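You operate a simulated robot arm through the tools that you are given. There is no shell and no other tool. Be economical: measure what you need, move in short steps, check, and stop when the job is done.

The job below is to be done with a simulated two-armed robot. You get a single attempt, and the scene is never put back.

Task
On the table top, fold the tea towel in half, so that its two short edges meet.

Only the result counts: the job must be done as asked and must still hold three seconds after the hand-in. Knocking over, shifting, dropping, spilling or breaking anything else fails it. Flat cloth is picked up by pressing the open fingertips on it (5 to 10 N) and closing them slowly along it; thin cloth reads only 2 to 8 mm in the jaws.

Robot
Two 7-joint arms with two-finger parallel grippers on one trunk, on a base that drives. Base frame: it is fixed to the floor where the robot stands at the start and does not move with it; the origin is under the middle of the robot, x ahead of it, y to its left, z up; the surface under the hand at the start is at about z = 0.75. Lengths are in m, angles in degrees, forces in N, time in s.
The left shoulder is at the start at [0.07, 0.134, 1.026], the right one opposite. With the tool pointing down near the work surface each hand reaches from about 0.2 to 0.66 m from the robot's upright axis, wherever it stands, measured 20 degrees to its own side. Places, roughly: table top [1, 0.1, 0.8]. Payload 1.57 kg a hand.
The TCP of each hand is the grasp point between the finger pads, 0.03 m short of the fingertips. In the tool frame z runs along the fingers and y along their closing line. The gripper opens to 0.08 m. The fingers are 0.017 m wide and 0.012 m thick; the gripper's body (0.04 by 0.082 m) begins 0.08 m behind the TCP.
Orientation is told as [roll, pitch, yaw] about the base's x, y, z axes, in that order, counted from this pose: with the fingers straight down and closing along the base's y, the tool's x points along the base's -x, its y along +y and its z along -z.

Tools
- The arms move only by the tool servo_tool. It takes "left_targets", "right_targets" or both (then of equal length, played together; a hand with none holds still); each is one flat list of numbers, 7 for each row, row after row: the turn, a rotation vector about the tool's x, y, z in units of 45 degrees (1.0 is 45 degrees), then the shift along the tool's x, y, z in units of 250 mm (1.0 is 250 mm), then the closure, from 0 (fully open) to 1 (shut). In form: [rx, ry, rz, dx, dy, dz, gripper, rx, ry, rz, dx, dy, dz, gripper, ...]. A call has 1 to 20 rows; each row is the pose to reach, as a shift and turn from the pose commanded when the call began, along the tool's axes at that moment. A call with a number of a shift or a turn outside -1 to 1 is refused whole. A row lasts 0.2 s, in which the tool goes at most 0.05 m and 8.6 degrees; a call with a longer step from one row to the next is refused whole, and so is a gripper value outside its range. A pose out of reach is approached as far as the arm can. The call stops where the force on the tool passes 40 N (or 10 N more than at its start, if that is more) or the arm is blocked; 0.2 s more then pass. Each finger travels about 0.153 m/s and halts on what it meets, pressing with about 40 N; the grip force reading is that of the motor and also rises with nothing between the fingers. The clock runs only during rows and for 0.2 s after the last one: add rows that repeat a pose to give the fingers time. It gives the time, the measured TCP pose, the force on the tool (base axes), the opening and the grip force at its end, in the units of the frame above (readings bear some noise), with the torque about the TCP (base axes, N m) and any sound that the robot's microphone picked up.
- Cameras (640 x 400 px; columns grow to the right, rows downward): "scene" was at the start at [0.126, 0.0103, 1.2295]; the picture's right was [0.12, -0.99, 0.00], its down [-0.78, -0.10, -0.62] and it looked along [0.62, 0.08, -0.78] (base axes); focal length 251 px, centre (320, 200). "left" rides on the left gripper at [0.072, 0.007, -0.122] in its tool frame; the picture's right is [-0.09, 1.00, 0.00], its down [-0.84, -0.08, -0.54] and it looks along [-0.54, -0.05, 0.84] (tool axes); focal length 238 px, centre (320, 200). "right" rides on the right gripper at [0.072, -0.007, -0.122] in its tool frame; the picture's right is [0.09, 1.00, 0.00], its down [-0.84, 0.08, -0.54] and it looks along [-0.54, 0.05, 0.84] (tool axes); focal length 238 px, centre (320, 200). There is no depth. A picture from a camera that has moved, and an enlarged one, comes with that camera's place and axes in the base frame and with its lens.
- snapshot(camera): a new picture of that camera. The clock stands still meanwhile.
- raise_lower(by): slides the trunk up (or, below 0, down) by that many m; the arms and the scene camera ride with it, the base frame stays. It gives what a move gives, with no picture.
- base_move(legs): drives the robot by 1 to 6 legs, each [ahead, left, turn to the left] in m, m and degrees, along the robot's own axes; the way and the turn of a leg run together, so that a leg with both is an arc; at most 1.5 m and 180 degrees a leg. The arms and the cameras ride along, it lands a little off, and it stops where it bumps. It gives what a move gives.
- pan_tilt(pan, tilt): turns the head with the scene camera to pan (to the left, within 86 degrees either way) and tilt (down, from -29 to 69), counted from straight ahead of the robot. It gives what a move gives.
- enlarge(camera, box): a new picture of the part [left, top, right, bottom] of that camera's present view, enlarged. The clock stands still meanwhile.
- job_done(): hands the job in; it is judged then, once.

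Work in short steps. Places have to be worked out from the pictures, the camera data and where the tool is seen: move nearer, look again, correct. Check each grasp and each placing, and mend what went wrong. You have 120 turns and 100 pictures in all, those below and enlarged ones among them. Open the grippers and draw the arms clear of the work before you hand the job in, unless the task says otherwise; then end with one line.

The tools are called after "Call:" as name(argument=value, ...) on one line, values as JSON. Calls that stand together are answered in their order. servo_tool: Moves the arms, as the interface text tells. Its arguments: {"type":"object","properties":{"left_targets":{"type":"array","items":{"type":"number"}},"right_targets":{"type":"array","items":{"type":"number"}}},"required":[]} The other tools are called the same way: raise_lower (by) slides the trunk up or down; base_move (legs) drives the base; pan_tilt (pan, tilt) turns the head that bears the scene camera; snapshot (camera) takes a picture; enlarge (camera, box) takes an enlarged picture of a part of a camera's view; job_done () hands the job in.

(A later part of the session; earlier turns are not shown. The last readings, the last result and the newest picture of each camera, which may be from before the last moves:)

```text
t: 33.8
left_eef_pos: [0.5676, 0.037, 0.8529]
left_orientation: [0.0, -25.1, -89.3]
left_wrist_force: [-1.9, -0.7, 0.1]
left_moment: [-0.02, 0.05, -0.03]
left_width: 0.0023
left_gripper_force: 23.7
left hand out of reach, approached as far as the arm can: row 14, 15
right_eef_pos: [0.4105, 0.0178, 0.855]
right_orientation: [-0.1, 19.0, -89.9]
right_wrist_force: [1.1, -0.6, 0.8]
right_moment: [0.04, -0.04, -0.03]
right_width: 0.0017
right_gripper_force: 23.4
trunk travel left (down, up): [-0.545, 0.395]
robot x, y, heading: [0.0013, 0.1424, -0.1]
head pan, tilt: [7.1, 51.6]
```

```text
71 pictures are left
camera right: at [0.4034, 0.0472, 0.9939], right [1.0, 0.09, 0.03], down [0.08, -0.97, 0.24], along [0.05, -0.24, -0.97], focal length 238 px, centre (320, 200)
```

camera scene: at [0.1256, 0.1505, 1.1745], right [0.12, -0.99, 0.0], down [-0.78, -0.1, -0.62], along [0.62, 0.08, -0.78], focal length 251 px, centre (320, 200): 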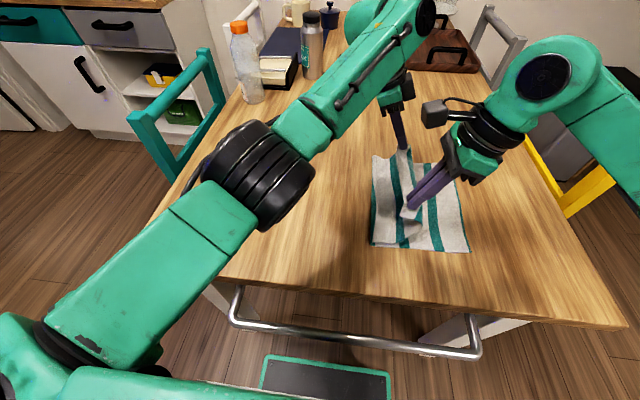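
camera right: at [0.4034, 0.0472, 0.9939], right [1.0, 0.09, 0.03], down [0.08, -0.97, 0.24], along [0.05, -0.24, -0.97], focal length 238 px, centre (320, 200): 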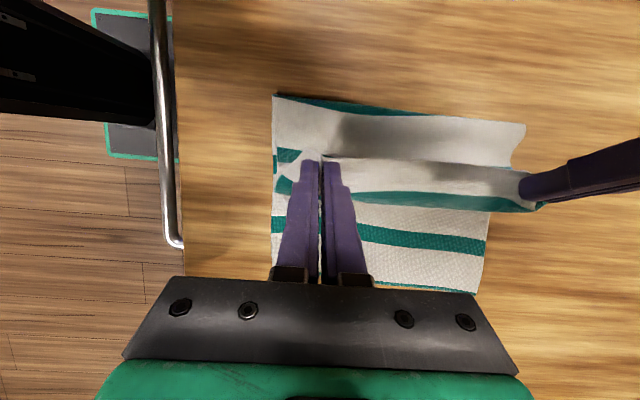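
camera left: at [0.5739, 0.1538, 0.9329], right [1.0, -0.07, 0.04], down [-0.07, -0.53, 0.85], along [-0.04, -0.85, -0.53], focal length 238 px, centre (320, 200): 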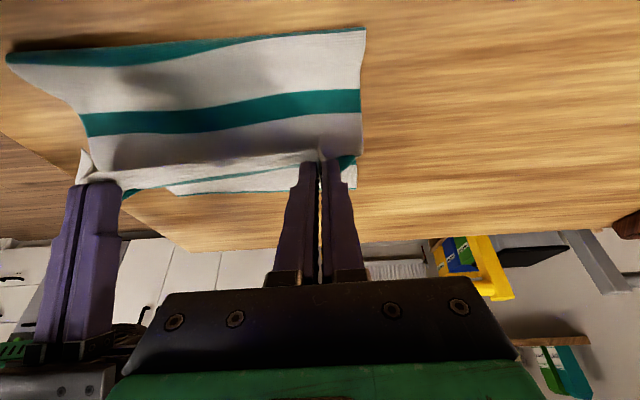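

The fold line is now at y≈0.083, as wanted, but the left arm is at its reach limit sideways. I'll carry on with short base legs.

Call:
base_move(legs=[[0, -0.03, 0], [0, -0.03, 0]])

Call:
raise_lower(by=-0.025)

Call:
snapshot(camera="scene")

Call:
snapshot(camera="right")

```text
t: 35.1
left_eef_pos: [0.5687, -0.0221, 0.8525]
left_orientation: [-0.2, -25.1, -89.3]
left_wrist_force: [-0.5, -0.9, -0.2]
left_moment: [-0.01, 0.04, 0.01]
left_width: 0.0022
left_gripper_force: 23.7
right_eef_pos: [0.41, -0.041, 0.8554]
right_orientation: [-0.1, 19.1, -89.8]
right_wrist_force: [-0.1, -0.3, -0.5]
right_moment: [0.01, -0.01, -0.05]
right_width: 0.0019
right_gripper_force: 24.1
trunk travel left (down, up): [-0.545, 0.395]
robot x, y, heading: [-0.0023, 0.0838, -0.1]
head pan, tilt: [7.1, 51.6]
```

```text
t: 35.8
left_eef_pos: [0.5699, -0.0217, 0.8287]
left_orientation: [-0.2, -25.2, -89.2]
left_wrist_force: [-1.2, 0.5, 0.8]
left_moment: [-0.03, 0.02, 0.0]
left_width: 0.0021
left_gripper_force: 23.8
right_eef_pos: [0.4105, -0.0418, 0.8315]
right_orientation: [0.0, 19.1, -89.7]
right_wrist_force: [0.9, 0.0, 0.2]
right_moment: [0.0, -0.03, 0.0]
right_width: 0.0019
right_gripper_force: 23.6
trunk travel left (down, up): [-0.52, 0.42]
robot x, y, heading: [-0.0003, 0.0819, -0.1]
head pan, tilt: [7.1, 51.6]
```

```text
70 pictures are left
camera scene: at [0.1255, 0.0912, 1.1495], right [0.12, -0.99, 0.0], down [-0.78, -0.1, -0.62], along [0.62, 0.08, -0.78], focal length 251 px, centre (320, 200)
```

scene: 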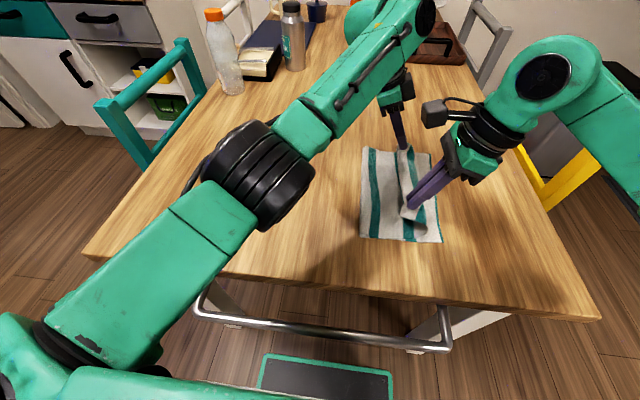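

```text
69 pictures are left
camera right: at [0.4033, -0.0118, 0.9691], right [1.0, 0.09, 0.03], down [0.08, -0.97, 0.24], along [0.05, -0.24, -0.97], focal length 238 px, centre (320, 200)
```

right: 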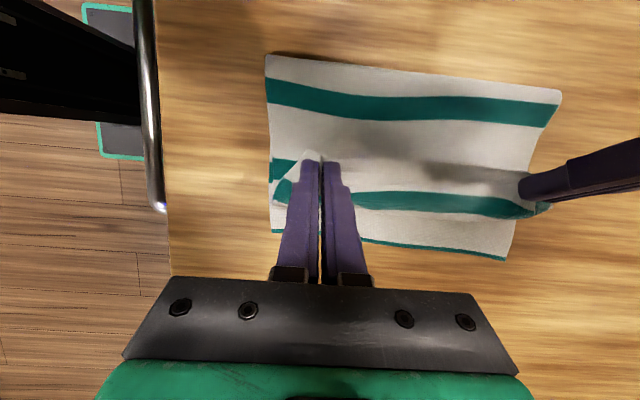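

The fold is at y≈0.05 with slack in the upper sheet, and the right edge hasn't moved. I'll carry on to the right edge low down, then smooth the slack out toward the fold.

Call:
base_move(legs=[[0, -0.03, 0], [0, -0.03, 0]])

Call:
snapshot(camera="right")

Call:
snapshot(camera="left")

Call:
enlarge(camera="scene", box=[300, 120, 460, 260])

```text
t: 37.1
left_eef_pos: [0.5692, -0.0824, 0.8284]
left_orientation: [-0.3, -25.2, -89.3]
left_wrist_force: [-1.3, -0.1, -0.3]
left_moment: [0.01, 0.04, 0.0]
left_width: 0.0017
left_gripper_force: 24.0
right_eef_pos: [0.4104, -0.1014, 0.8307]
right_orientation: [-0.1, 19.0, -89.8]
right_wrist_force: [1.5, 0.4, 0.1]
right_moment: [0.0, -0.07, -0.02]
right_width: 0.0022
right_gripper_force: 23.6
trunk travel left (down, up): [-0.52, 0.42]
robot x, y, heading: [-0.0041, 0.018, 0.1]
head pan, tilt: [7.1, 51.6]
```

```text
68 pictures are left
camera right: at [0.4035, -0.0717, 0.969], right [1.0, 0.09, 0.03], down [0.08, -0.97, 0.24], along [0.05, -0.24, -0.97], focal length 238 px, centre (320, 200)
```

right: 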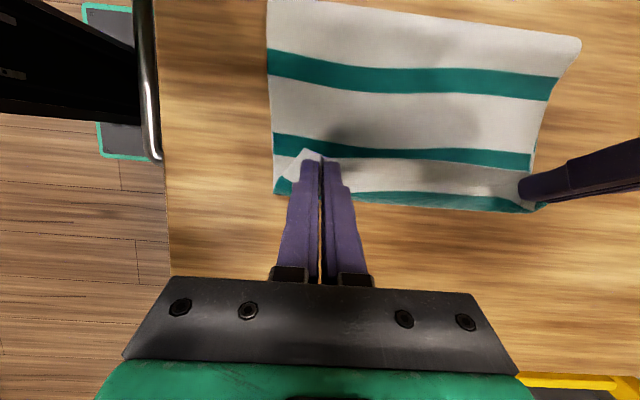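

```text
67 pictures are left
camera left: at [0.5741, 0.0349, 0.9077], right [1.0, -0.07, 0.04], down [-0.07, -0.53, 0.85], along [-0.04, -0.85, -0.53], focal length 238 px, centre (320, 200)
```

left: 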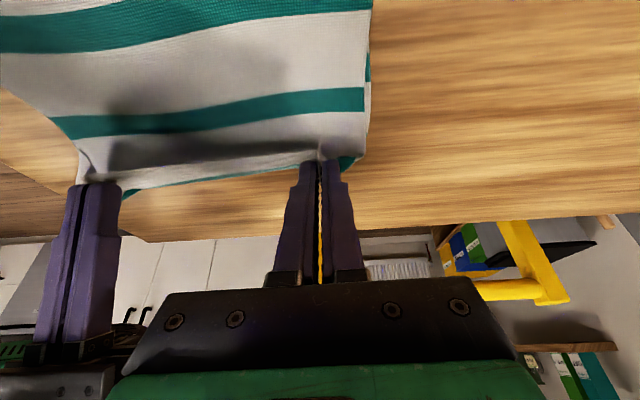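

```text
2.86 times, centred on (380, 190) of scene
camera zoom: at [0.1258, 0.0312, 1.1495], right [0.12, -0.99, 0.0], down [-0.78, -0.1, -0.62], along [0.62, 0.08, -0.78], focal length 717 px, centre (149, 229)
```

zoom: 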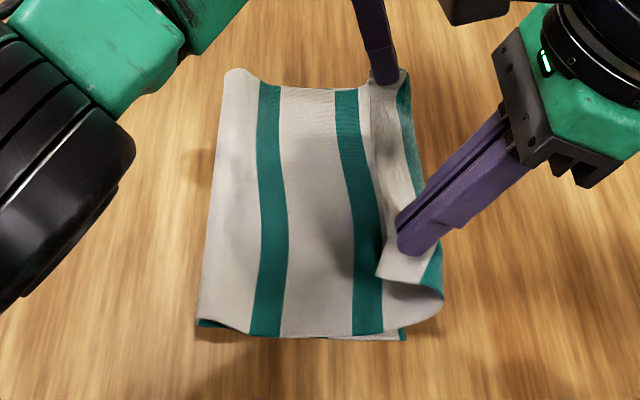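

The loop under the raised pinch is eating cloth: the fold is at y≈0.03 and the curl sticks out ahead. I'll go back left to re-lay the lower half, drop the hands low, then pull the edge across close to the table so that the loop stays small.

Call:
base_move(legs=[[0, 0.04, 0], [0, 0.04, 0], [0, 0.04, 0], [0, 0.04, 0]])

Call:
raise_lower(by=-0.032)

Call:
snapshot(camera="right")

Call:
snapshot(camera="scene")

```text
t: 39.4
left_eef_pos: [0.5694, 0.0776, 0.8272]
left_orientation: [-0.3, -25.3, -89.2]
left_wrist_force: [-0.9, 0.8, -0.6]
left_moment: [-0.02, 0.06, 0.0]
left_width: 0.0021
left_gripper_force: 23.8
right_eef_pos: [0.4102, 0.0582, 0.8301]
right_orientation: [-0.2, 19.0, -89.8]
right_wrist_force: [-0.1, 0.2, -0.2]
right_moment: [-0.05, -0.05, -0.03]
right_width: 0.002
right_gripper_force: 23.7
trunk travel left (down, up): [-0.52, 0.42]
robot x, y, heading: [0.0021, 0.1805, 0.2]
head pan, tilt: [7.1, 51.6]
```

```text
t: 40.2
left_eef_pos: [0.5682, 0.0773, 0.7963]
left_orientation: [-0.3, -25.2, -89.2]
left_wrist_force: [-1.0, 0.6, 0.5]
left_moment: [0.03, 0.06, 0.0]
left_width: 0.0021
left_gripper_force: 23.6
right_eef_pos: [0.4107, 0.0569, 0.7985]
right_orientation: [-0.1, 19.0, -89.7]
right_wrist_force: [1.8, 0.3, -0.6]
right_moment: [0.01, -0.03, 0.02]
right_width: 0.0023
right_gripper_force: 23.4
trunk travel left (down, up): [-0.488, 0.452]
robot x, y, heading: [-0.0007, 0.1773, -0.0]
head pan, tilt: [7.1, 51.6]
```

```text
65 pictures are left
camera right: at [0.4032, 0.0873, 0.9371], right [1.0, 0.09, 0.03], down [0.08, -0.97, 0.24], along [0.05, -0.24, -0.97], focal length 238 px, centre (320, 200)
```

right: 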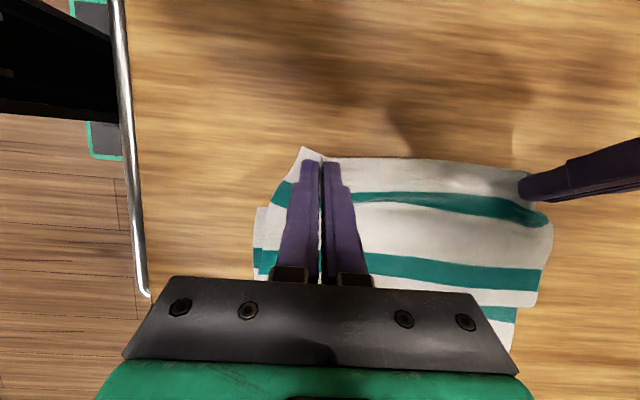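

```text
64 pictures are left
camera scene: at [0.1254, 0.1902, 1.1175], right [0.12, -0.99, 0.0], down [-0.78, -0.1, -0.62], along [0.62, 0.08, -0.78], focal length 251 px, centre (320, 200)
```

scene: 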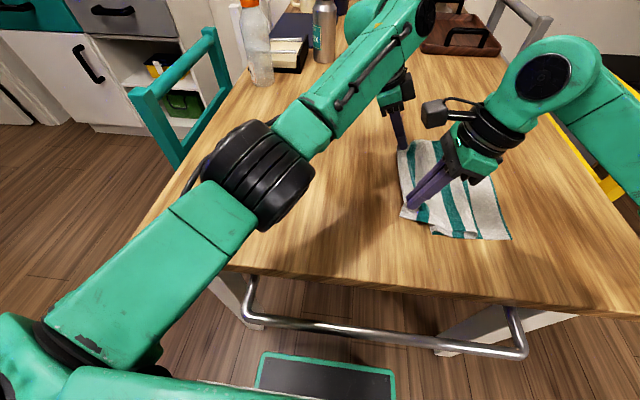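

The slack went into a Z-fold. I'll reset by lifting the edge a little and carrying it back left until the sheet is nearly flat again.

Call:
servo_tool(left_targets=[0, 0, 0, 0.03, 0, -0.1, 1, 0, 0, 0, 0.08, 0, -0.15, 1, 0, 0, 0, 0.13, 0, -0.19, 1, 0, 0, 0, 0.18, 0, -0.22, 1, 0, 0, 0, 0.23, 0, -0.25, 1, 0, 0, 0, 0.28, 0, -0.28, 1, 0, 0, 0, 0.33, 0, -0.31, 1, 0, 0, 0, 0.38, 0, -0.34, 1, 0, 0, 0, 0.43, 0, -0.37, 1, 0, 0, 0, 0.475, 0, -0.4, 1], right_targets=[0, 0, 0, 0.09, 0, -0.05, 1, 0, 0, 0, 0.15, 0, -0.05, 1, 0, 0, 0, 0.21, 0, -0.04, 1, 0, 0, 0, 0.27, 0, -0.03, 1, 0, 0, 0, 0.33, 0, -0.02, 1, 0, 0, 0, 0.39, 0, -0.01, 1, 0, 0, 0, 0.45, 0, 0.01, 1, 0, 0, 0, 0.51, 0, 0.02, 1, 0, 0, 0, 0.57, 0, 0.035, 1, 0, 0, 0, 0.619, 0, 0.045, 1])

Call:
snapshot(camera="right")

Call:
snapshot(camera="scene")

```text
t: 42.4
left_eef_pos: [0.5664, 0.2282, 0.8352]
left_orientation: [-0.2, -25.2, -89.2]
left_wrist_force: [0.1, 0.0, 0.3]
left_moment: [-0.01, 0.02, -0.03]
left_width: 0.0021
left_gripper_force: 24.1
right_eef_pos: [0.4088, 0.2083, 0.8372]
right_orientation: [0.0, 19.0, -89.8]
right_wrist_force: [0.6, 0.5, -0.3]
right_moment: [-0.05, 0.0, 0.01]
right_width: 0.0019
right_gripper_force: 23.3
trunk travel left (down, up): [-0.488, 0.452]
robot x, y, heading: [0.0017, 0.1803, -0.2]
head pan, tilt: [7.1, 51.6]
```

```text
63 pictures are left
camera right: at [0.4025, 0.2382, 0.9769], right [1.0, 0.09, 0.03], down [0.08, -0.97, 0.24], along [0.05, -0.24, -0.97], focal length 238 px, centre (320, 200)
```

right: 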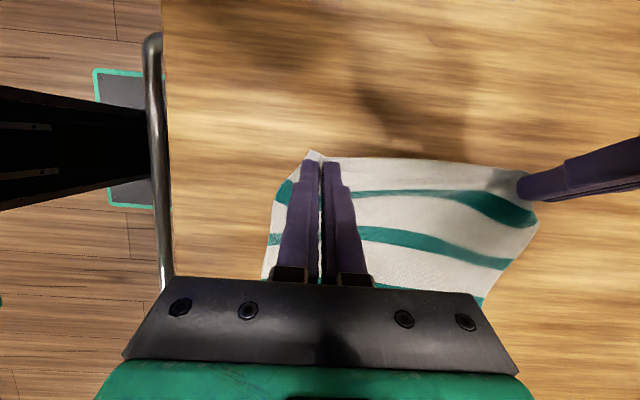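

```text
62 pictures are left
camera scene: at [0.1257, 0.1912, 1.1175], right [0.12, -0.99, 0.0], down [-0.78, -0.1, -0.62], along [0.62, 0.08, -0.78], focal length 251 px, centre (320, 200)
```

scene: 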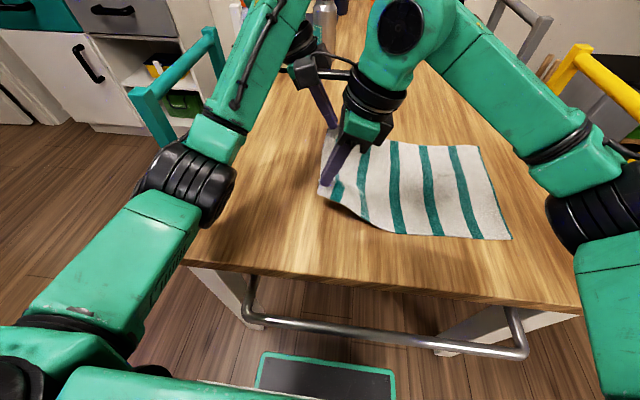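

The sheet is clean and flat again. Now I'll roll both hands 25° so the edge tips over the right way, moving up along the arc.

Call:
servo_tool(left_targets=[0, 0.111, 0, -0.043, 0, -0.02, 1, 0, 0.222, 0, -0.086, 0, -0.039, 1, 0, 0.333, 0, -0.128, 0, -0.059, 1, 0, 0.444, 0, -0.171, 0, -0.078, 1, 0, 0.556, 0, -0.214, 0, -0.098, 1], right_targets=[0, 0.111, 0, -0.021, 0, -0.036, 1, 0, 0.222, 0, -0.041, 0, -0.072, 1, 0, 0.333, 0, -0.062, 0, -0.108, 1, 0, 0.444, 0, -0.082, 0, -0.144, 1, 0, 0.556, 0, -0.103, 0, -0.18, 1])

Call:
snapshot(camera="scene")

```text
t: 43.6
left_eef_pos: [0.56, 0.1948, 0.8715]
left_orientation: [-0.1, -2.6, -89.3]
left_wrist_force: [0.4, -0.9, -0.5]
left_moment: [0.01, 0.0, -0.01]
left_width: 0.002
left_gripper_force: 23.8
left hand out of reach, approached as far as the arm can: row 4, 5
right_eef_pos: [0.4103, 0.1675, 0.8726]
right_orientation: [-0.2, 44.1, -89.8]
right_wrist_force: [-0.3, -0.1, -0.8]
right_moment: [0.03, 0.02, 0.0]
right_width: 0.0019
right_gripper_force: 23.6
trunk travel left (down, up): [-0.488, 0.452]
robot x, y, heading: [-0.0005, 0.1801, 0.1]
head pan, tilt: [7.1, 51.6]
```

```text
61 pictures are left
camera scene: at [0.1258, 0.1905, 1.1175], right [0.12, -0.99, 0.0], down [-0.78, -0.1, -0.62], along [0.62, 0.08, -0.78], focal length 251 px, centre (320, 200)
```

scene: 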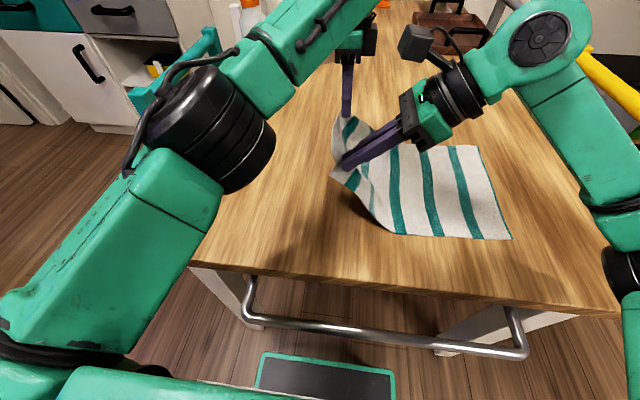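

Good posture; the left arm is only about 1 cm short. Carry the edge over in small base legs with height changes, staying inside the taut radius.

Call:
base_move(legs=[[0, -0.035, 0], [0, -0.035, 0]])

Call:
raise_lower(by=0.035)

Call:
base_move(legs=[[0, -0.03, 0], [0, -0.03, 0]])

Call:
snapshot(camera="scene")

Call:
snapshot(camera="left")

```text
t: 44.9
left_eef_pos: [0.5593, 0.124, 0.8718]
left_orientation: [-0.2, -2.6, -89.2]
left_wrist_force: [-1.0, -0.3, -0.5]
left_moment: [0.04, -0.02, -0.02]
left_width: 0.0019
left_gripper_force: 23.3
right_eef_pos: [0.4099, 0.0977, 0.8727]
right_orientation: [-0.3, 44.1, -89.9]
right_wrist_force: [0.4, -0.1, 0.6]
right_moment: [0.01, -0.01, 0.0]
right_width: 0.0019
right_gripper_force: 23.9
trunk travel left (down, up): [-0.488, 0.452]
robot x, y, heading: [0.0036, 0.1076, -0.0]
head pan, tilt: [7.1, 51.6]
```

```text
t: 45.7
left_eef_pos: [0.5597, 0.1244, 0.9051]
left_orientation: [-0.2, -2.7, -89.1]
left_wrist_force: [-0.4, 0.4, -0.8]
left_moment: [-0.01, 0.04, -0.01]
left_width: 0.0021
left_gripper_force: 23.5
right_eef_pos: [0.4083, 0.0994, 0.9079]
right_orientation: [-0.2, 43.9, -89.9]
right_wrist_force: [-0.8, -0.3, -0.3]
right_moment: [-0.01, 0.0, -0.01]
right_width: 0.002
right_gripper_force: 23.6
trunk travel left (down, up): [-0.523, 0.417]
robot x, y, heading: [-0.0041, 0.1102, 0.0]
head pan, tilt: [7.1, 51.6]
```

```text
t: 46.9
left_eef_pos: [0.5605, 0.0667, 0.9061]
left_orientation: [-0.2, -2.7, -89.2]
left_wrist_force: [0.0, 0.5, 0.0]
left_moment: [0.02, -0.02, 0.02]
left_width: 0.0023
left_gripper_force: 23.6
right_eef_pos: [0.4096, 0.0397, 0.9075]
right_orientation: [-0.1, 44.0, -89.9]
right_wrist_force: [0.0, -0.2, 0.1]
right_moment: [0.01, -0.01, 0.0]
right_width: 0.0018
right_gripper_force: 23.8
trunk travel left (down, up): [-0.523, 0.417]
robot x, y, heading: [-0.0004, 0.049, 0.1]
head pan, tilt: [7.1, 51.6]
```

```text
60 pictures are left
camera scene: at [0.1258, 0.0617, 1.1525], right [0.13, -0.99, 0.0], down [-0.78, -0.1, -0.62], along [0.62, 0.08, -0.78], focal length 251 px, centre (320, 200)
```

scene: 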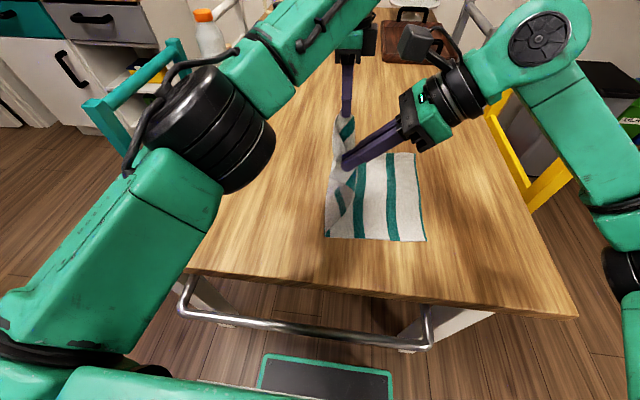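

```text
59 pictures are left
camera left: at [0.5656, 0.1433, 1.0247], right [1.0, -0.08, 0.0], down [-0.06, -0.81, 0.58], along [-0.04, -0.58, -0.81], focal length 238 px, centre (320, 200)
```

left: 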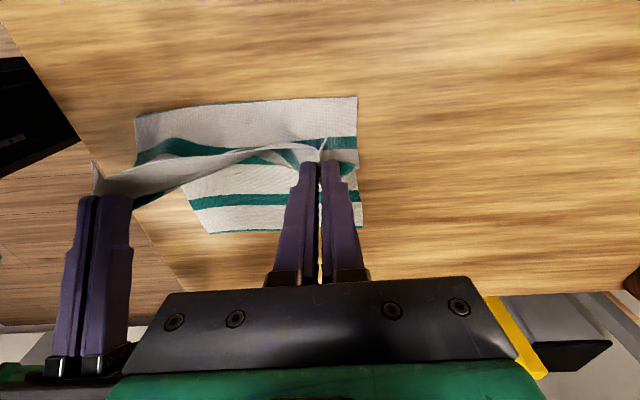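

Fold is at y≈0.081 and straight, the right edge at −0.10 — just right (ideal 0.078). Carry on, descending as I go.

Call:
base_move(legs=[[0, -0.035, 0]])

Call:
raise_lower(by=-0.03)

Call:
base_move(legs=[[0, -0.035, 0]])

Call:
snapshot(camera="scene")

Call:
snapshot(camera="left")

```text
t: 47.8
left_eef_pos: [0.5599, 0.031, 0.9069]
left_orientation: [-0.2, -2.7, -89.2]
left_wrist_force: [0.4, -0.6, 0.4]
left_moment: [0.04, 0.03, -0.01]
left_width: 0.0023
left_gripper_force: 24.2
right_eef_pos: [0.4098, 0.0055, 0.9069]
right_orientation: [-0.2, 44.1, -89.8]
right_wrist_force: [0.1, 0.6, 0.0]
right_moment: [0.04, -0.04, -0.01]
right_width: 0.0019
right_gripper_force: 23.7
trunk travel left (down, up): [-0.523, 0.417]
robot x, y, heading: [-0.0033, 0.0213, -0.0]
head pan, tilt: [7.1, 51.6]
```

```text
t: 48.5
left_eef_pos: [0.5596, 0.0323, 0.8768]
left_orientation: [-0.2, -2.8, -89.2]
left_wrist_force: [-0.2, -0.2, -0.4]
left_moment: [0.0, -0.04, 0.03]
left_width: 0.002
left_gripper_force: 23.5
right_eef_pos: [0.4095, 0.0047, 0.8785]
right_orientation: [-0.1, 43.9, -89.9]
right_wrist_force: [-0.1, -0.1, 0.0]
right_moment: [-0.03, 0.0, -0.06]
right_width: 0.002
right_gripper_force: 23.6
trunk travel left (down, up): [-0.493, 0.447]
robot x, y, heading: [-0.0006, 0.0149, 0.3]
head pan, tilt: [7.1, 51.6]
```

```text
t: 49.4
left_eef_pos: [0.5605, -0.0042, 0.8757]
left_orientation: [-0.2, -2.6, -89.1]
left_wrist_force: [0.3, -0.9, -0.1]
left_moment: [0.03, -0.02, -0.01]
left_width: 0.002
left_gripper_force: 23.5
right_eef_pos: [0.4094, -0.0307, 0.8784]
right_orientation: [-0.3, 44.1, -89.8]
right_wrist_force: [0.1, -0.3, 0.1]
right_moment: [0.05, -0.04, 0.01]
right_width: 0.0021
right_gripper_force: 24.0
trunk travel left (down, up): [-0.493, 0.447]
robot x, y, heading: [0.0004, -0.0186, 0.5]
head pan, tilt: [7.1, 51.6]
```

```text
58 pictures are left
camera scene: at [0.1259, -0.0088, 1.1225], right [0.13, -0.99, 0.0], down [-0.78, -0.1, -0.62], along [0.62, 0.08, -0.78], focal length 251 px, centre (320, 200)
```

scene: 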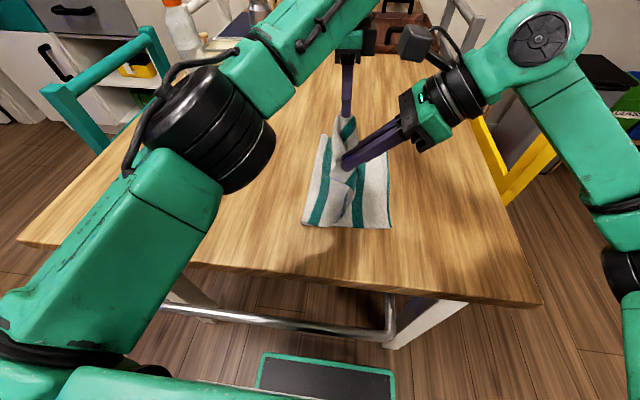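

```text
57 pictures are left
camera left: at [0.5656, 0.0732, 0.9947], right [1.0, -0.08, 0.0], down [-0.06, -0.81, 0.58], along [-0.04, -0.58, -0.81], focal length 238 px, centre (320, 200)
```

left: 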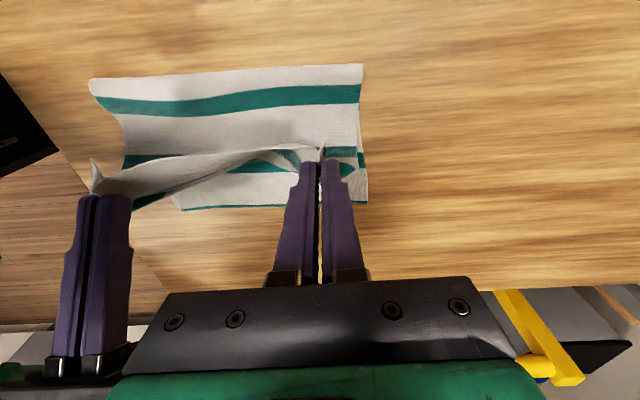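

The cloth is soft and hangs straight down from the hands, so it needs y to drop together with height (about a 45° descent). I'm slightly ahead, with the fold at 0.054, so I go back up and left and redo this part.

Call:
raise_lower(by=0.035)

Call:
base_move(legs=[[0, 0.05, 0], [0, 0.07, 0]])

Call:
snapshot(camera="scene")

Call:
snapshot(camera="left")

```text
t: 50.2
left_eef_pos: [0.5607, -0.0029, 0.9113]
left_orientation: [-0.3, -2.7, -89.1]
left_wrist_force: [0.4, -0.2, -1.0]
left_moment: [-0.01, 0.02, 0.01]
left_width: 0.0022
left_gripper_force: 23.4
right_eef_pos: [0.4096, -0.0301, 0.913]
right_orientation: [-0.2, 44.0, -89.7]
right_wrist_force: [-1.5, -0.4, -0.6]
right_moment: [-0.02, 0.04, 0.02]
right_width: 0.0018
right_gripper_force: 22.8
trunk travel left (down, up): [-0.528, 0.412]
robot x, y, heading: [-0.0012, -0.02, 0.0]
head pan, tilt: [7.1, 51.6]
```

```text
t: 51.7
left_eef_pos: [0.5598, 0.1164, 0.9104]
left_orientation: [-0.3, -2.6, -89.2]
left_wrist_force: [0.8, -0.2, -0.3]
left_moment: [-0.03, 0.0, -0.02]
left_width: 0.002
left_gripper_force: 23.8
right_eef_pos: [0.4087, 0.0911, 0.9114]
right_orientation: [-0.2, 43.9, -89.8]
right_wrist_force: [-0.6, -0.5, -0.7]
right_moment: [-0.01, 0.02, -0.03]
right_width: 0.0018
right_gripper_force: 23.7
trunk travel left (down, up): [-0.528, 0.412]
robot x, y, heading: [0.002, 0.1019, 0.1]
head pan, tilt: [7.1, 51.6]
```

```text
56 pictures are left
camera scene: at [0.1257, 0.1129, 1.1575], right [0.12, -0.99, 0.0], down [-0.78, -0.1, -0.62], along [0.62, 0.08, -0.78], focal length 251 px, centre (320, 200)
```

scene: 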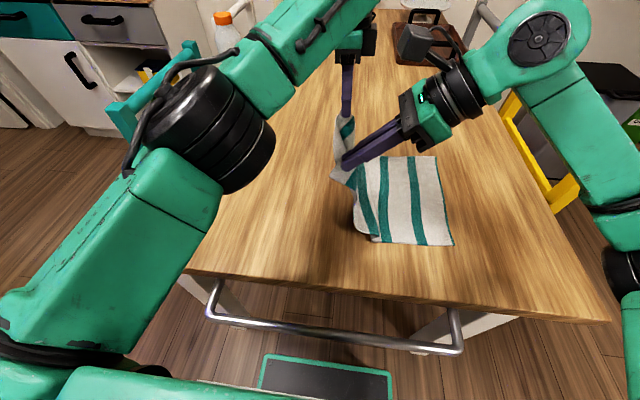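

```text
55 pictures are left
camera left: at [0.5655, 0.1944, 1.0295], right [1.0, -0.08, 0.0], down [-0.06, -0.81, 0.58], along [-0.04, -0.58, -0.81], focal length 238 px, centre (320, 200)
```

left: 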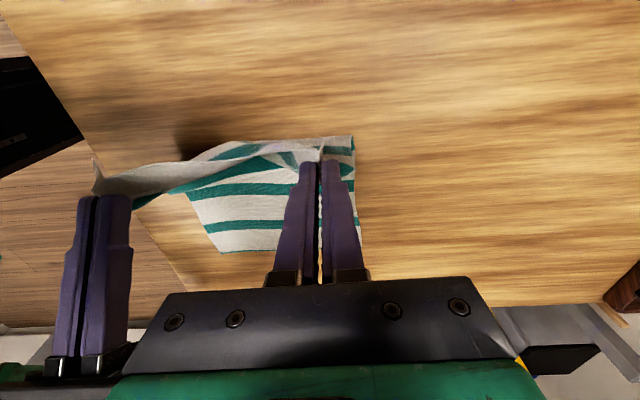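

The sheet is back in place with the fold at y≈0.08. Now I'll descend diagonally in small alternating base and trunk steps.

Call:
base_move(legs=[[0, -0.04, 0]])

Call:
raise_lower(by=-0.02)

Call:
base_move(legs=[[0, -0.02, 0]])

Call:
raise_lower(by=-0.02)

Call:
base_move(legs=[[0, -0.02, 0]])

Call:
raise_lower(by=-0.02)

Call:
snapshot(camera="scene")

Call:
snapshot(camera="left")

```text
t: 52.6
left_eef_pos: [0.5599, 0.0763, 0.9117]
left_orientation: [-0.3, -2.7, -89.3]
left_wrist_force: [0.7, -0.4, 0.0]
left_moment: [0.03, 0.02, -0.01]
left_width: 0.0022
left_gripper_force: 23.6
right_eef_pos: [0.4097, 0.05, 0.9124]
right_orientation: [-0.2, 44.1, -89.9]
right_wrist_force: [-0.4, -0.2, 0.1]
right_moment: [0.02, 0.01, 0.0]
right_width: 0.002
right_gripper_force: 23.8
trunk travel left (down, up): [-0.528, 0.412]
robot x, y, heading: [0.0015, 0.0621, 0.4]
head pan, tilt: [7.1, 51.6]
```

```text
t: 53.3
left_eef_pos: [0.5603, 0.0758, 0.8929]
left_orientation: [-0.2, -2.8, -89.2]
left_wrist_force: [-0.2, -0.2, 0.2]
left_moment: [0.01, 0.03, -0.03]
left_width: 0.0021
left_gripper_force: 23.1
right_eef_pos: [0.4093, 0.0489, 0.8932]
right_orientation: [-0.3, 44.0, -89.7]
right_wrist_force: [-0.2, 0.3, 1.1]
right_moment: [-0.03, -0.01, 0.01]
right_width: 0.0019
right_gripper_force: 23.5
trunk travel left (down, up): [-0.508, 0.432]
robot x, y, heading: [-0.0006, 0.0606, 0.1]
head pan, tilt: [7.1, 51.6]
```

```text
t: 54.1
left_eef_pos: [0.5598, 0.0566, 0.8911]
left_orientation: [-0.1, -2.8, -89.1]
left_wrist_force: [-1.3, -0.3, -0.5]
left_moment: [0.06, 0.0, -0.02]
left_width: 0.0019
left_gripper_force: 24.0
right_eef_pos: [0.4095, 0.0296, 0.8913]
right_orientation: [-0.2, 43.9, -89.7]
right_wrist_force: [0.0, -0.2, -0.3]
right_moment: [0.05, 0.02, -0.02]
right_width: 0.0019
right_gripper_force: 23.0
trunk travel left (down, up): [-0.508, 0.432]
robot x, y, heading: [0.0006, 0.0421, 0.3]
head pan, tilt: [7.1, 51.6]
```

```text
t: 54.7
left_eef_pos: [0.5593, 0.0579, 0.871]
left_orientation: [-0.2, -2.6, -89.2]
left_wrist_force: [-0.2, -0.1, -0.6]
left_moment: [-0.04, 0.0, -0.02]
left_width: 0.0021
left_gripper_force: 23.8
right_eef_pos: [0.4081, 0.0303, 0.873]
right_orientation: [-0.3, 44.0, -89.5]
right_wrist_force: [-0.3, 0.0, 0.7]
right_moment: [-0.04, -0.01, 0.01]
right_width: 0.002
right_gripper_force: 23.7
trunk travel left (down, up): [-0.488, 0.452]
robot x, y, heading: [0.0033, 0.0392, 0.3]
head pan, tilt: [7.1, 51.6]
```

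```text
t: 55.5
left_eef_pos: [0.5604, 0.0366, 0.8709]
left_orientation: [-0.2, -2.8, -89.2]
left_wrist_force: [0.9, -0.7, 0.1]
left_moment: [0.01, 0.0, 0.0]
left_width: 0.002
left_gripper_force: 23.6
right_eef_pos: [0.4099, 0.0089, 0.8723]
right_orientation: [-0.1, 44.1, -89.7]
right_wrist_force: [-0.5, 0.0, 0.5]
right_moment: [-0.02, 0.01, 0.0]
right_width: 0.0019
right_gripper_force: 23.4
trunk travel left (down, up): [-0.488, 0.452]
robot x, y, heading: [0.001, 0.0195, -0.2]
head pan, tilt: [7.1, 51.6]
```

```text
t: 56.2
left_eef_pos: [0.5596, 0.036, 0.851]
left_orientation: [-0.1, -2.8, -89.0]
left_wrist_force: [-0.3, 0.2, -0.9]
left_moment: [-0.02, 0.03, -0.02]
left_width: 0.0021
left_gripper_force: 23.7
right_eef_pos: [0.4092, 0.0098, 0.8518]
right_orientation: [-0.2, 44.1, -89.7]
right_wrist_force: [-0.1, -0.6, 0.1]
right_moment: [-0.01, -0.02, 0.02]
right_width: 0.002
right_gripper_force: 23.2
trunk travel left (down, up): [-0.468, 0.472]
robot x, y, heading: [-0.0008, 0.0229, 0.0]
head pan, tilt: [7.1, 51.6]
```

```text
54 pictures are left
camera scene: at [0.1255, 0.0317, 1.0975], right [0.13, -0.99, 0.0], down [-0.78, -0.1, -0.62], along [0.62, 0.08, -0.78], focal length 251 px, centre (320, 200)
```

scene: 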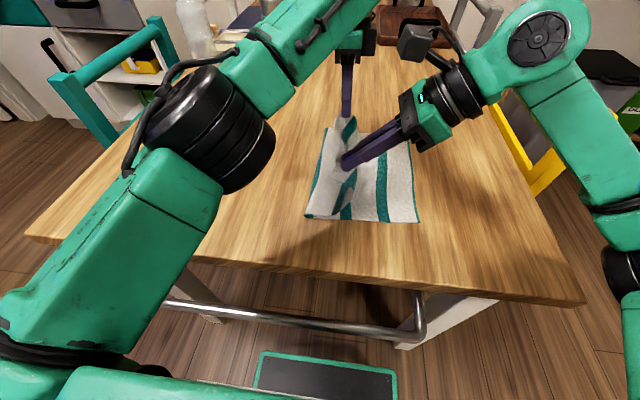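

```text
53 pictures are left
camera left: at [0.5653, 0.114, 0.9698], right [1.0, -0.08, 0.0], down [-0.06, -0.81, 0.58], along [-0.04, -0.58, -0.81], focal length 238 px, centre (320, 200)
```

left: 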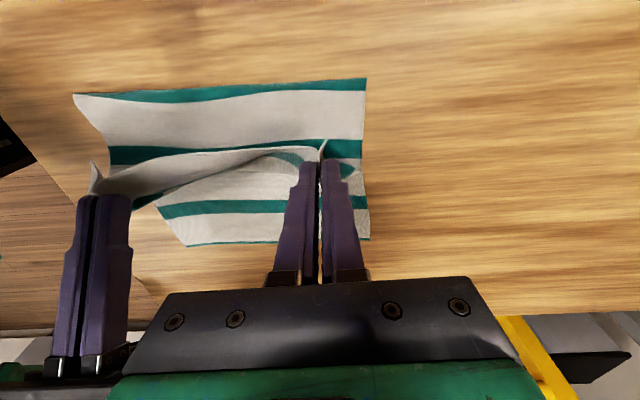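

The fold sits exactly on the middle stripe (y≈0.08). Continue the diagonal.

Call:
base_move(legs=[[0, -0.025, 0]])

Call:
raise_lower(by=-0.02)

Call:
base_move(legs=[[0, -0.025, 0]])

Call:
raise_lower(by=-0.015)

Call:
snapshot(camera="scene")

Call:
snapshot(camera="left")

Call:
snapshot(camera="right")

```text
t: 57.0
left_eef_pos: [0.5596, 0.0115, 0.8514]
left_orientation: [-0.2, -2.6, -89.1]
left_wrist_force: [0.4, 0.6, -0.7]
left_moment: [0.0, -0.03, -0.03]
left_width: 0.002
left_gripper_force: 23.7
right_eef_pos: [0.4077, -0.0144, 0.8526]
right_orientation: [-0.1, 44.1, -89.7]
right_wrist_force: [-0.2, 0.7, 0.4]
right_moment: [0.0, 0.01, 0.01]
right_width: 0.0021
right_gripper_force: 23.7
trunk travel left (down, up): [-0.468, 0.472]
robot x, y, heading: [0.0031, -0.0037, -0.0]
head pan, tilt: [7.1, 51.6]
```

```text
t: 57.7
left_eef_pos: [0.5587, 0.0126, 0.8317]
left_orientation: [-0.2, -2.7, -89.1]
left_wrist_force: [-0.5, 0.7, -0.6]
left_moment: [-0.01, 0.02, 0.01]
left_width: 0.0021
left_gripper_force: 23.7
right_eef_pos: [0.4089, -0.0141, 0.8325]
right_orientation: [-0.1, 44.1, -89.7]
right_wrist_force: [-0.1, 0.6, 0.3]
right_moment: [0.0, -0.02, -0.03]
right_width: 0.002
right_gripper_force: 24.3
trunk travel left (down, up): [-0.448, 0.492]
robot x, y, heading: [0.0015, -0.0025, -0.1]
head pan, tilt: [7.1, 51.6]
```

```text
t: 58.5
left_eef_pos: [0.5598, -0.0146, 0.8315]
left_orientation: [-0.3, -2.6, -89.1]
left_wrist_force: [0.6, -0.3, -0.2]
left_moment: [0.01, 0.01, 0.0]
left_width: 0.002
left_gripper_force: 24.1
right_eef_pos: [0.4096, -0.041, 0.8333]
right_orientation: [-0.2, 44.1, -89.7]
right_wrist_force: [-0.7, -0.5, 0.2]
right_moment: [0.03, 0.02, 0.02]
right_width: 0.0017
right_gripper_force: 23.4
trunk travel left (down, up): [-0.448, 0.492]
robot x, y, heading: [0.001, -0.0271, -0.1]
head pan, tilt: [7.1, 51.6]
```

```text
t: 59.1
left_eef_pos: [0.5592, -0.0131, 0.8171]
left_orientation: [-0.3, -2.6, -89.1]
left_wrist_force: [-1.0, 0.6, -0.6]
left_moment: [-0.02, -0.03, -0.02]
left_width: 0.0019
left_gripper_force: 23.6
right_eef_pos: [0.4079, -0.039, 0.8167]
right_orientation: [-0.2, 44.1, -89.6]
right_wrist_force: [0.1, -0.3, 0.6]
right_moment: [0.02, 0.0, 0.0]
right_width: 0.002
right_gripper_force: 23.9
trunk travel left (down, up): [-0.433, 0.507]
robot x, y, heading: [-0.0023, -0.0266, 0.2]
head pan, tilt: [7.1, 51.6]
```

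```text
52 pictures are left
camera scene: at [0.1255, -0.0183, 1.0625], right [0.13, -0.99, 0.0], down [-0.78, -0.1, -0.62], along [0.62, 0.08, -0.78], focal length 251 px, centre (320, 200)
```

scene: 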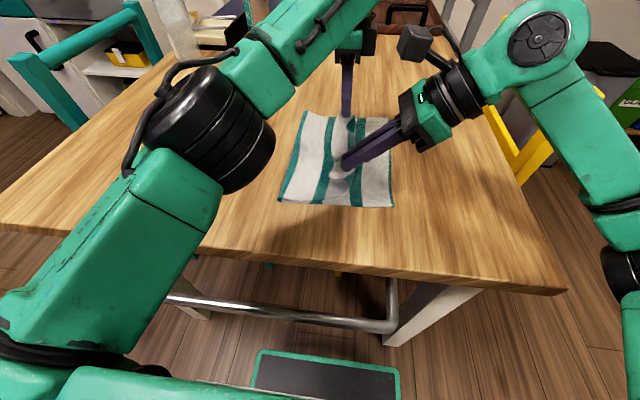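

```text
51 pictures are left
camera left: at [0.5654, 0.0641, 0.9347], right [1.0, -0.08, 0.0], down [-0.06, -0.81, 0.58], along [-0.04, -0.58, -0.81], focal length 238 px, centre (320, 200)
```

left: 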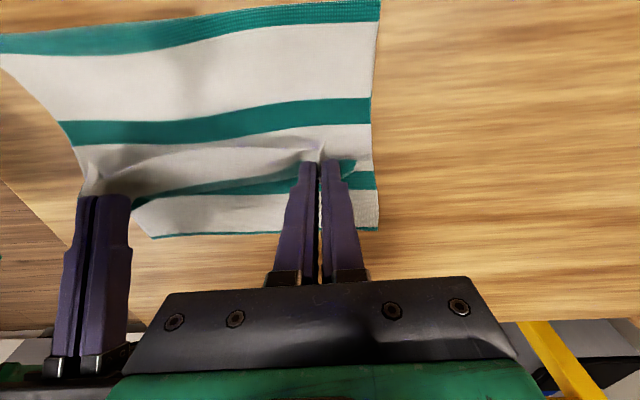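

```text
50 pictures are left
camera right: at [0.4024, -0.0711, 0.955], right [1.0, 0.07, 0.06], down [0.08, -0.98, -0.19], along [0.05, 0.2, -0.98], focal length 238 px, centre (320, 200)
```

right: 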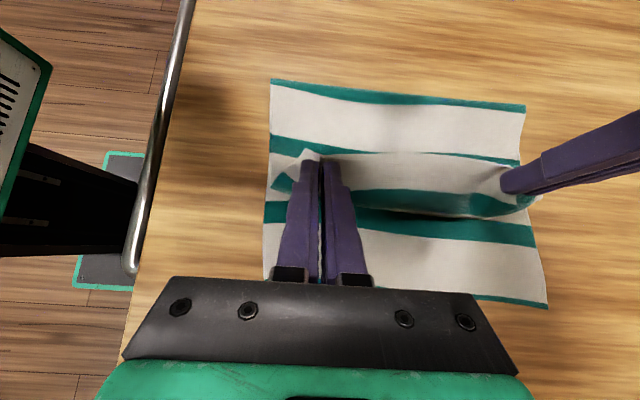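

Very good: the fold holds at y≈0.085. Keep going down and to the right.

Call:
base_move(legs=[[0, -0.025, 0]])

Call:
raise_lower(by=-0.013)

Call:
base_move(legs=[[0, -0.025, 0]])

Call:
raise_lower(by=-0.01)

Call:
snapshot(camera="left")

Call:
snapshot(camera="right")

Call:
enlarge(camera="scene", box=[250, 80, 410, 220])

```text
t: 59.9
left_eef_pos: [0.5602, -0.0395, 0.8168]
left_orientation: [-0.1, -2.6, -89.0]
left_wrist_force: [0.1, 0.5, -0.7]
left_moment: [0.05, 0.0, -0.01]
left_width: 0.0022
left_gripper_force: 23.5
right_eef_pos: [0.4086, -0.0649, 0.8183]
right_orientation: [-0.1, 44.1, -89.6]
right_wrist_force: [1.0, -0.5, -0.3]
right_moment: [-0.01, 0.0, 0.02]
right_width: 0.0016
right_gripper_force: 23.3
trunk travel left (down, up): [-0.433, 0.507]
robot x, y, heading: [0.0014, -0.0504, 0.1]
head pan, tilt: [7.1, 51.6]
```

```text
t: 60.5
left_eef_pos: [0.5593, -0.0382, 0.8036]
left_orientation: [-0.1, -2.7, -89.2]
left_wrist_force: [0.5, -0.7, 0.6]
left_moment: [-0.03, 0.01, -0.05]
left_width: 0.0024
left_gripper_force: 24.0
right_eef_pos: [0.4088, -0.0638, 0.8043]
right_orientation: [-0.2, 44.1, -89.6]
right_wrist_force: [-0.4, 0.1, -1.1]
right_moment: [0.0, 0.02, -0.03]
right_width: 0.0021
right_gripper_force: 24.4
trunk travel left (down, up): [-0.42, 0.52]
robot x, y, heading: [0.0017, -0.0523, 0.1]
head pan, tilt: [7.1, 51.6]
```

```text
t: 61.4
left_eef_pos: [0.56, -0.0636, 0.8033]
left_orientation: [-0.1, -2.6, -89.0]
left_wrist_force: [-0.8, -0.7, -1.1]
left_moment: [0.06, -0.03, 0.02]
left_width: 0.0017
left_gripper_force: 23.6
right_eef_pos: [0.4092, -0.0901, 0.8041]
right_orientation: [-0.2, 44.2, -89.7]
right_wrist_force: [0.2, -0.5, 0.4]
right_moment: [0.03, 0.02, -0.03]
right_width: 0.0017
right_gripper_force: 23.7
trunk travel left (down, up): [-0.42, 0.52]
robot x, y, heading: [0.0001, -0.0783, 0.1]
head pan, tilt: [7.1, 51.6]
```

```text
t: 61.9
left_eef_pos: [0.5595, -0.0625, 0.7936]
left_orientation: [-0.2, -2.7, -89.0]
left_wrist_force: [0.0, -0.1, 0.8]
left_moment: [0.02, -0.01, 0.01]
left_width: 0.002
left_gripper_force: 23.6
right_eef_pos: [0.4082, -0.0889, 0.7943]
right_orientation: [-0.2, 44.0, -89.7]
right_wrist_force: [0.4, 0.4, -0.3]
right_moment: [0.01, 0.0, -0.04]
right_width: 0.0018
right_gripper_force: 23.8
trunk travel left (down, up): [-0.41, 0.53]
robot x, y, heading: [0.0005, -0.0802, 0.2]
head pan, tilt: [7.1, 51.6]
```

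```text
49 pictures are left
camera left: at [0.5654, 0.0144, 0.9117], right [1.0, -0.08, 0.0], down [-0.06, -0.81, 0.58], along [-0.04, -0.58, -0.81], focal length 238 px, centre (320, 200)
```

left: 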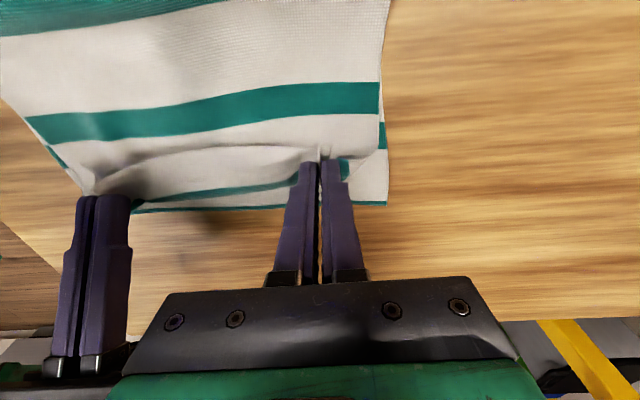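

```text
48 pictures are left
camera right: at [0.4024, -0.1208, 0.932], right [1.0, 0.08, 0.06], down [0.09, -0.98, -0.19], along [0.05, 0.2, -0.98], focal length 238 px, centre (320, 200)
```

right: 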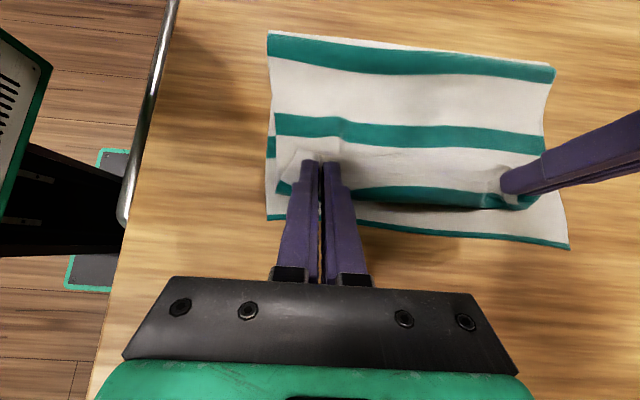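

```text
2.86 times, centred on (330, 150) of scene
camera zoom: at [0.1256, -0.0682, 1.0395], right [0.13, -0.99, 0.0], down [-0.78, -0.1, -0.62], along [0.62, 0.08, -0.78], focal length 717 px, centre (291, 343)
```

zoom: 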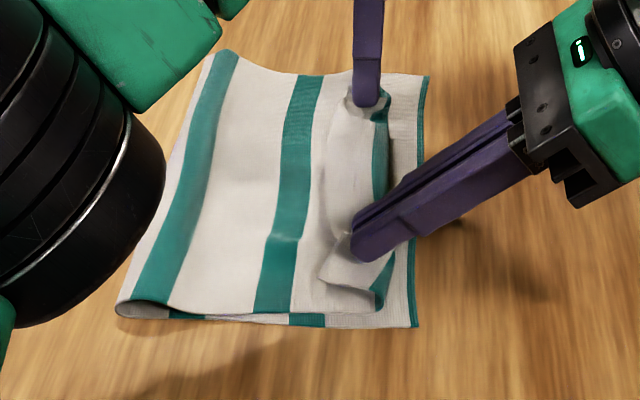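

The fold is near y≈0.062. The last 4 cm of the edge are curled back on top, held at y≈−0.065. I'll move the hands low toward −y to unroll this strip.

Call:
base_move(legs=[[0, -0.03, 0]])

Call:
snapshot(camera="right")

Call:
enlarge(camera="scene", box=[240, 70, 400, 210])

```text
t: 62.8
left_eef_pos: [0.5595, -0.0935, 0.7932]
left_orientation: [-0.2, -2.6, -89.0]
left_wrist_force: [-0.2, -0.2, 0.5]
left_moment: [0.08, 0.0, 0.03]
left_width: 0.002
left_gripper_force: 23.9
right_eef_pos: [0.4086, -0.1192, 0.7944]
right_orientation: [-0.3, 44.1, -89.6]
right_wrist_force: [0.3, -1.1, 0.0]
right_moment: [0.01, -0.01, -0.04]
right_width: 0.0019
right_gripper_force: 23.6
trunk travel left (down, up): [-0.41, 0.53]
robot x, y, heading: [0.0037, -0.1099, 0.3]
head pan, tilt: [7.1, 51.6]
```

```text
46 pictures are left
camera right: at [0.4027, -0.1516, 0.9318], right [1.0, 0.08, 0.06], down [0.09, -0.98, -0.19], along [0.05, 0.2, -0.98], focal length 238 px, centre (320, 200)
```

right: 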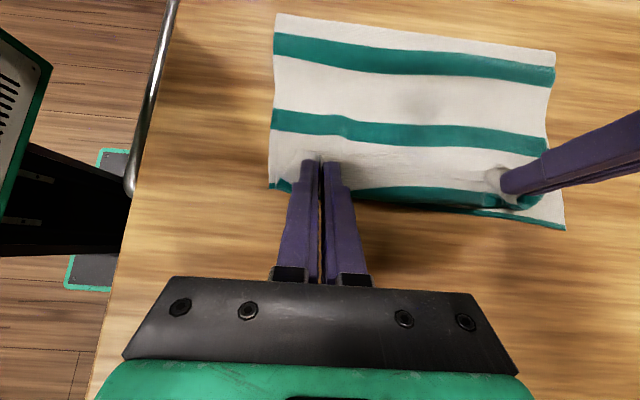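

```text
2.86 times, centred on (320, 140) of scene
camera zoom: at [0.126, -0.0991, 1.0395], right [0.13, -0.99, 0.0], down [-0.78, -0.1, -0.62], along [0.62, 0.08, -0.78], focal length 717 px, centre (320, 371)
```

zoom: 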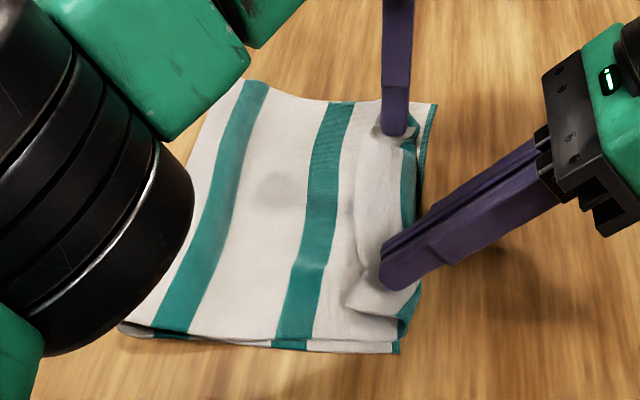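

Now the pull drags the towel as a whole rather than unrolling the strip. I'll release gently, withdraw along the fingers and see how the strip relaxes.

Call:
servo_tool(left_targets=[0, 0, 0, 0, 0, 0, 0.9, 0, 0, 0, 0, 0, 0, 0.8, 0, 0, 0, 0, 0, 0, 0.7, 0, 0, 0, 0, 0, 0, 0.7, 0, 0, 0, 0, 0, -0.1, 0.7, 0, 0, 0, 0, 0, -0.2, 0.7, 0, 0, 0, 0, 0, -0.3, 0.7, 0, 0, 0, 0, 0, -0.4, 0.7], right_targets=[0, 0, 0, 0, 0, 0, 0.9, 0, 0, 0, 0, 0, 0, 0.8, 0, 0, 0, 0, 0, 0, 0.7, 0, 0, 0, 0, 0, 0, 0.7, 0, 0, 0, 0, 0, -0.1, 0.7, 0, 0, 0, 0, 0, -0.2, 0.7, 0, 0, 0, 0, 0, -0.3, 0.7, 0, 0, 0, 0, 0, -0.4, 0.7])

Call:
snapshot(camera="right")

Call:
snapshot(camera="scene")

Call:
snapshot(camera="left")

```text
t: 64.6
left_eef_pos: [0.5415, -0.0801, 0.8613]
left_orientation: [0.5, -2.6, -89.7]
left_wrist_force: [-0.7, 0.1, -0.8]
left_moment: [-0.01, -0.02, 0.02]
left_width: 0.024
left_gripper_force: 0.0
left hand out of reach, approached as far as the arm can: row 5, 6, 7, 8
right_eef_pos: [0.4083, -0.1883, 0.8676]
right_orientation: [0.0, 44.0, -89.6]
right_wrist_force: [-0.2, -0.1, -1.1]
right_moment: [-0.01, -0.04, 0.02]
right_width: 0.0239
right_gripper_force: 0.0
trunk travel left (down, up): [-0.41, 0.53]
robot x, y, heading: [0.001, -0.1075, 0.1]
head pan, tilt: [7.1, 51.6]
```

```text
44 pictures are left
camera right: at [0.4027, -0.22, 1.0042], right [1.0, 0.08, 0.06], down [0.09, -0.98, -0.19], along [0.05, 0.2, -0.98], focal length 238 px, centre (320, 200)
```

right: 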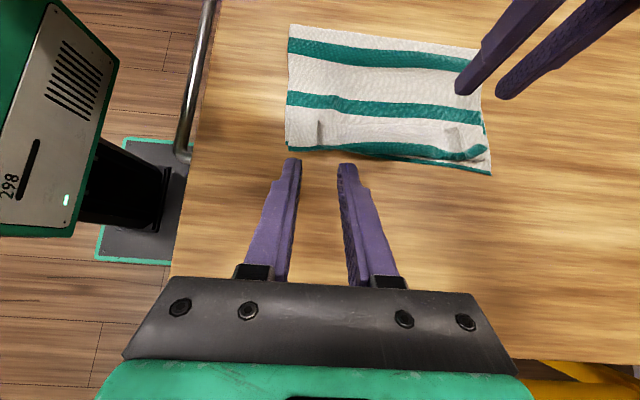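

```text
43 pictures are left
camera scene: at [0.1252, -0.0979, 1.0395], right [0.13, -0.99, 0.0], down [-0.78, -0.1, -0.62], along [0.62, 0.08, -0.78], focal length 251 px, centre (320, 200)
```

scene: 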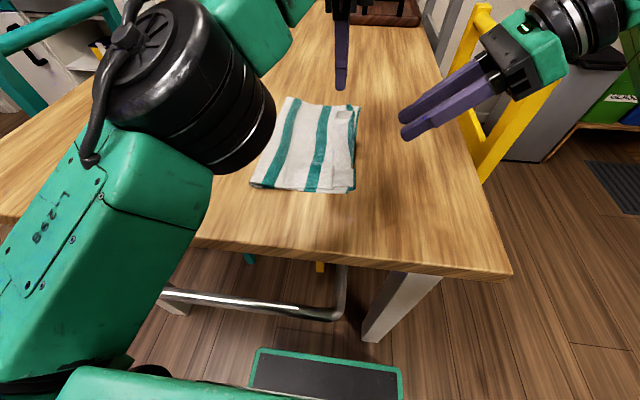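

```text
42 pictures are left
camera left: at [0.5449, -0.0031, 0.9805], right [1.0, -0.09, 0.01], down [-0.08, -0.81, 0.58], along [-0.04, -0.58, -0.82], focal length 238 px, centre (320, 200)
```

left: 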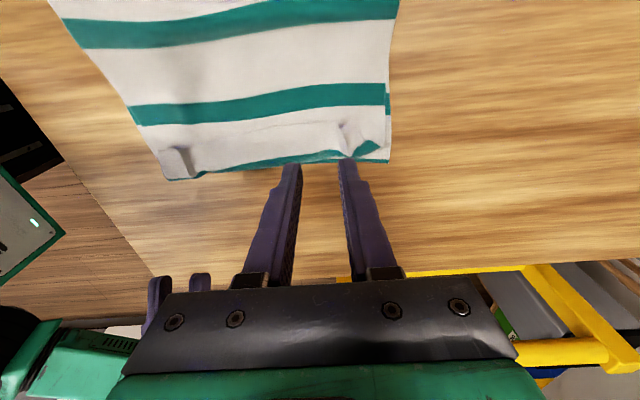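

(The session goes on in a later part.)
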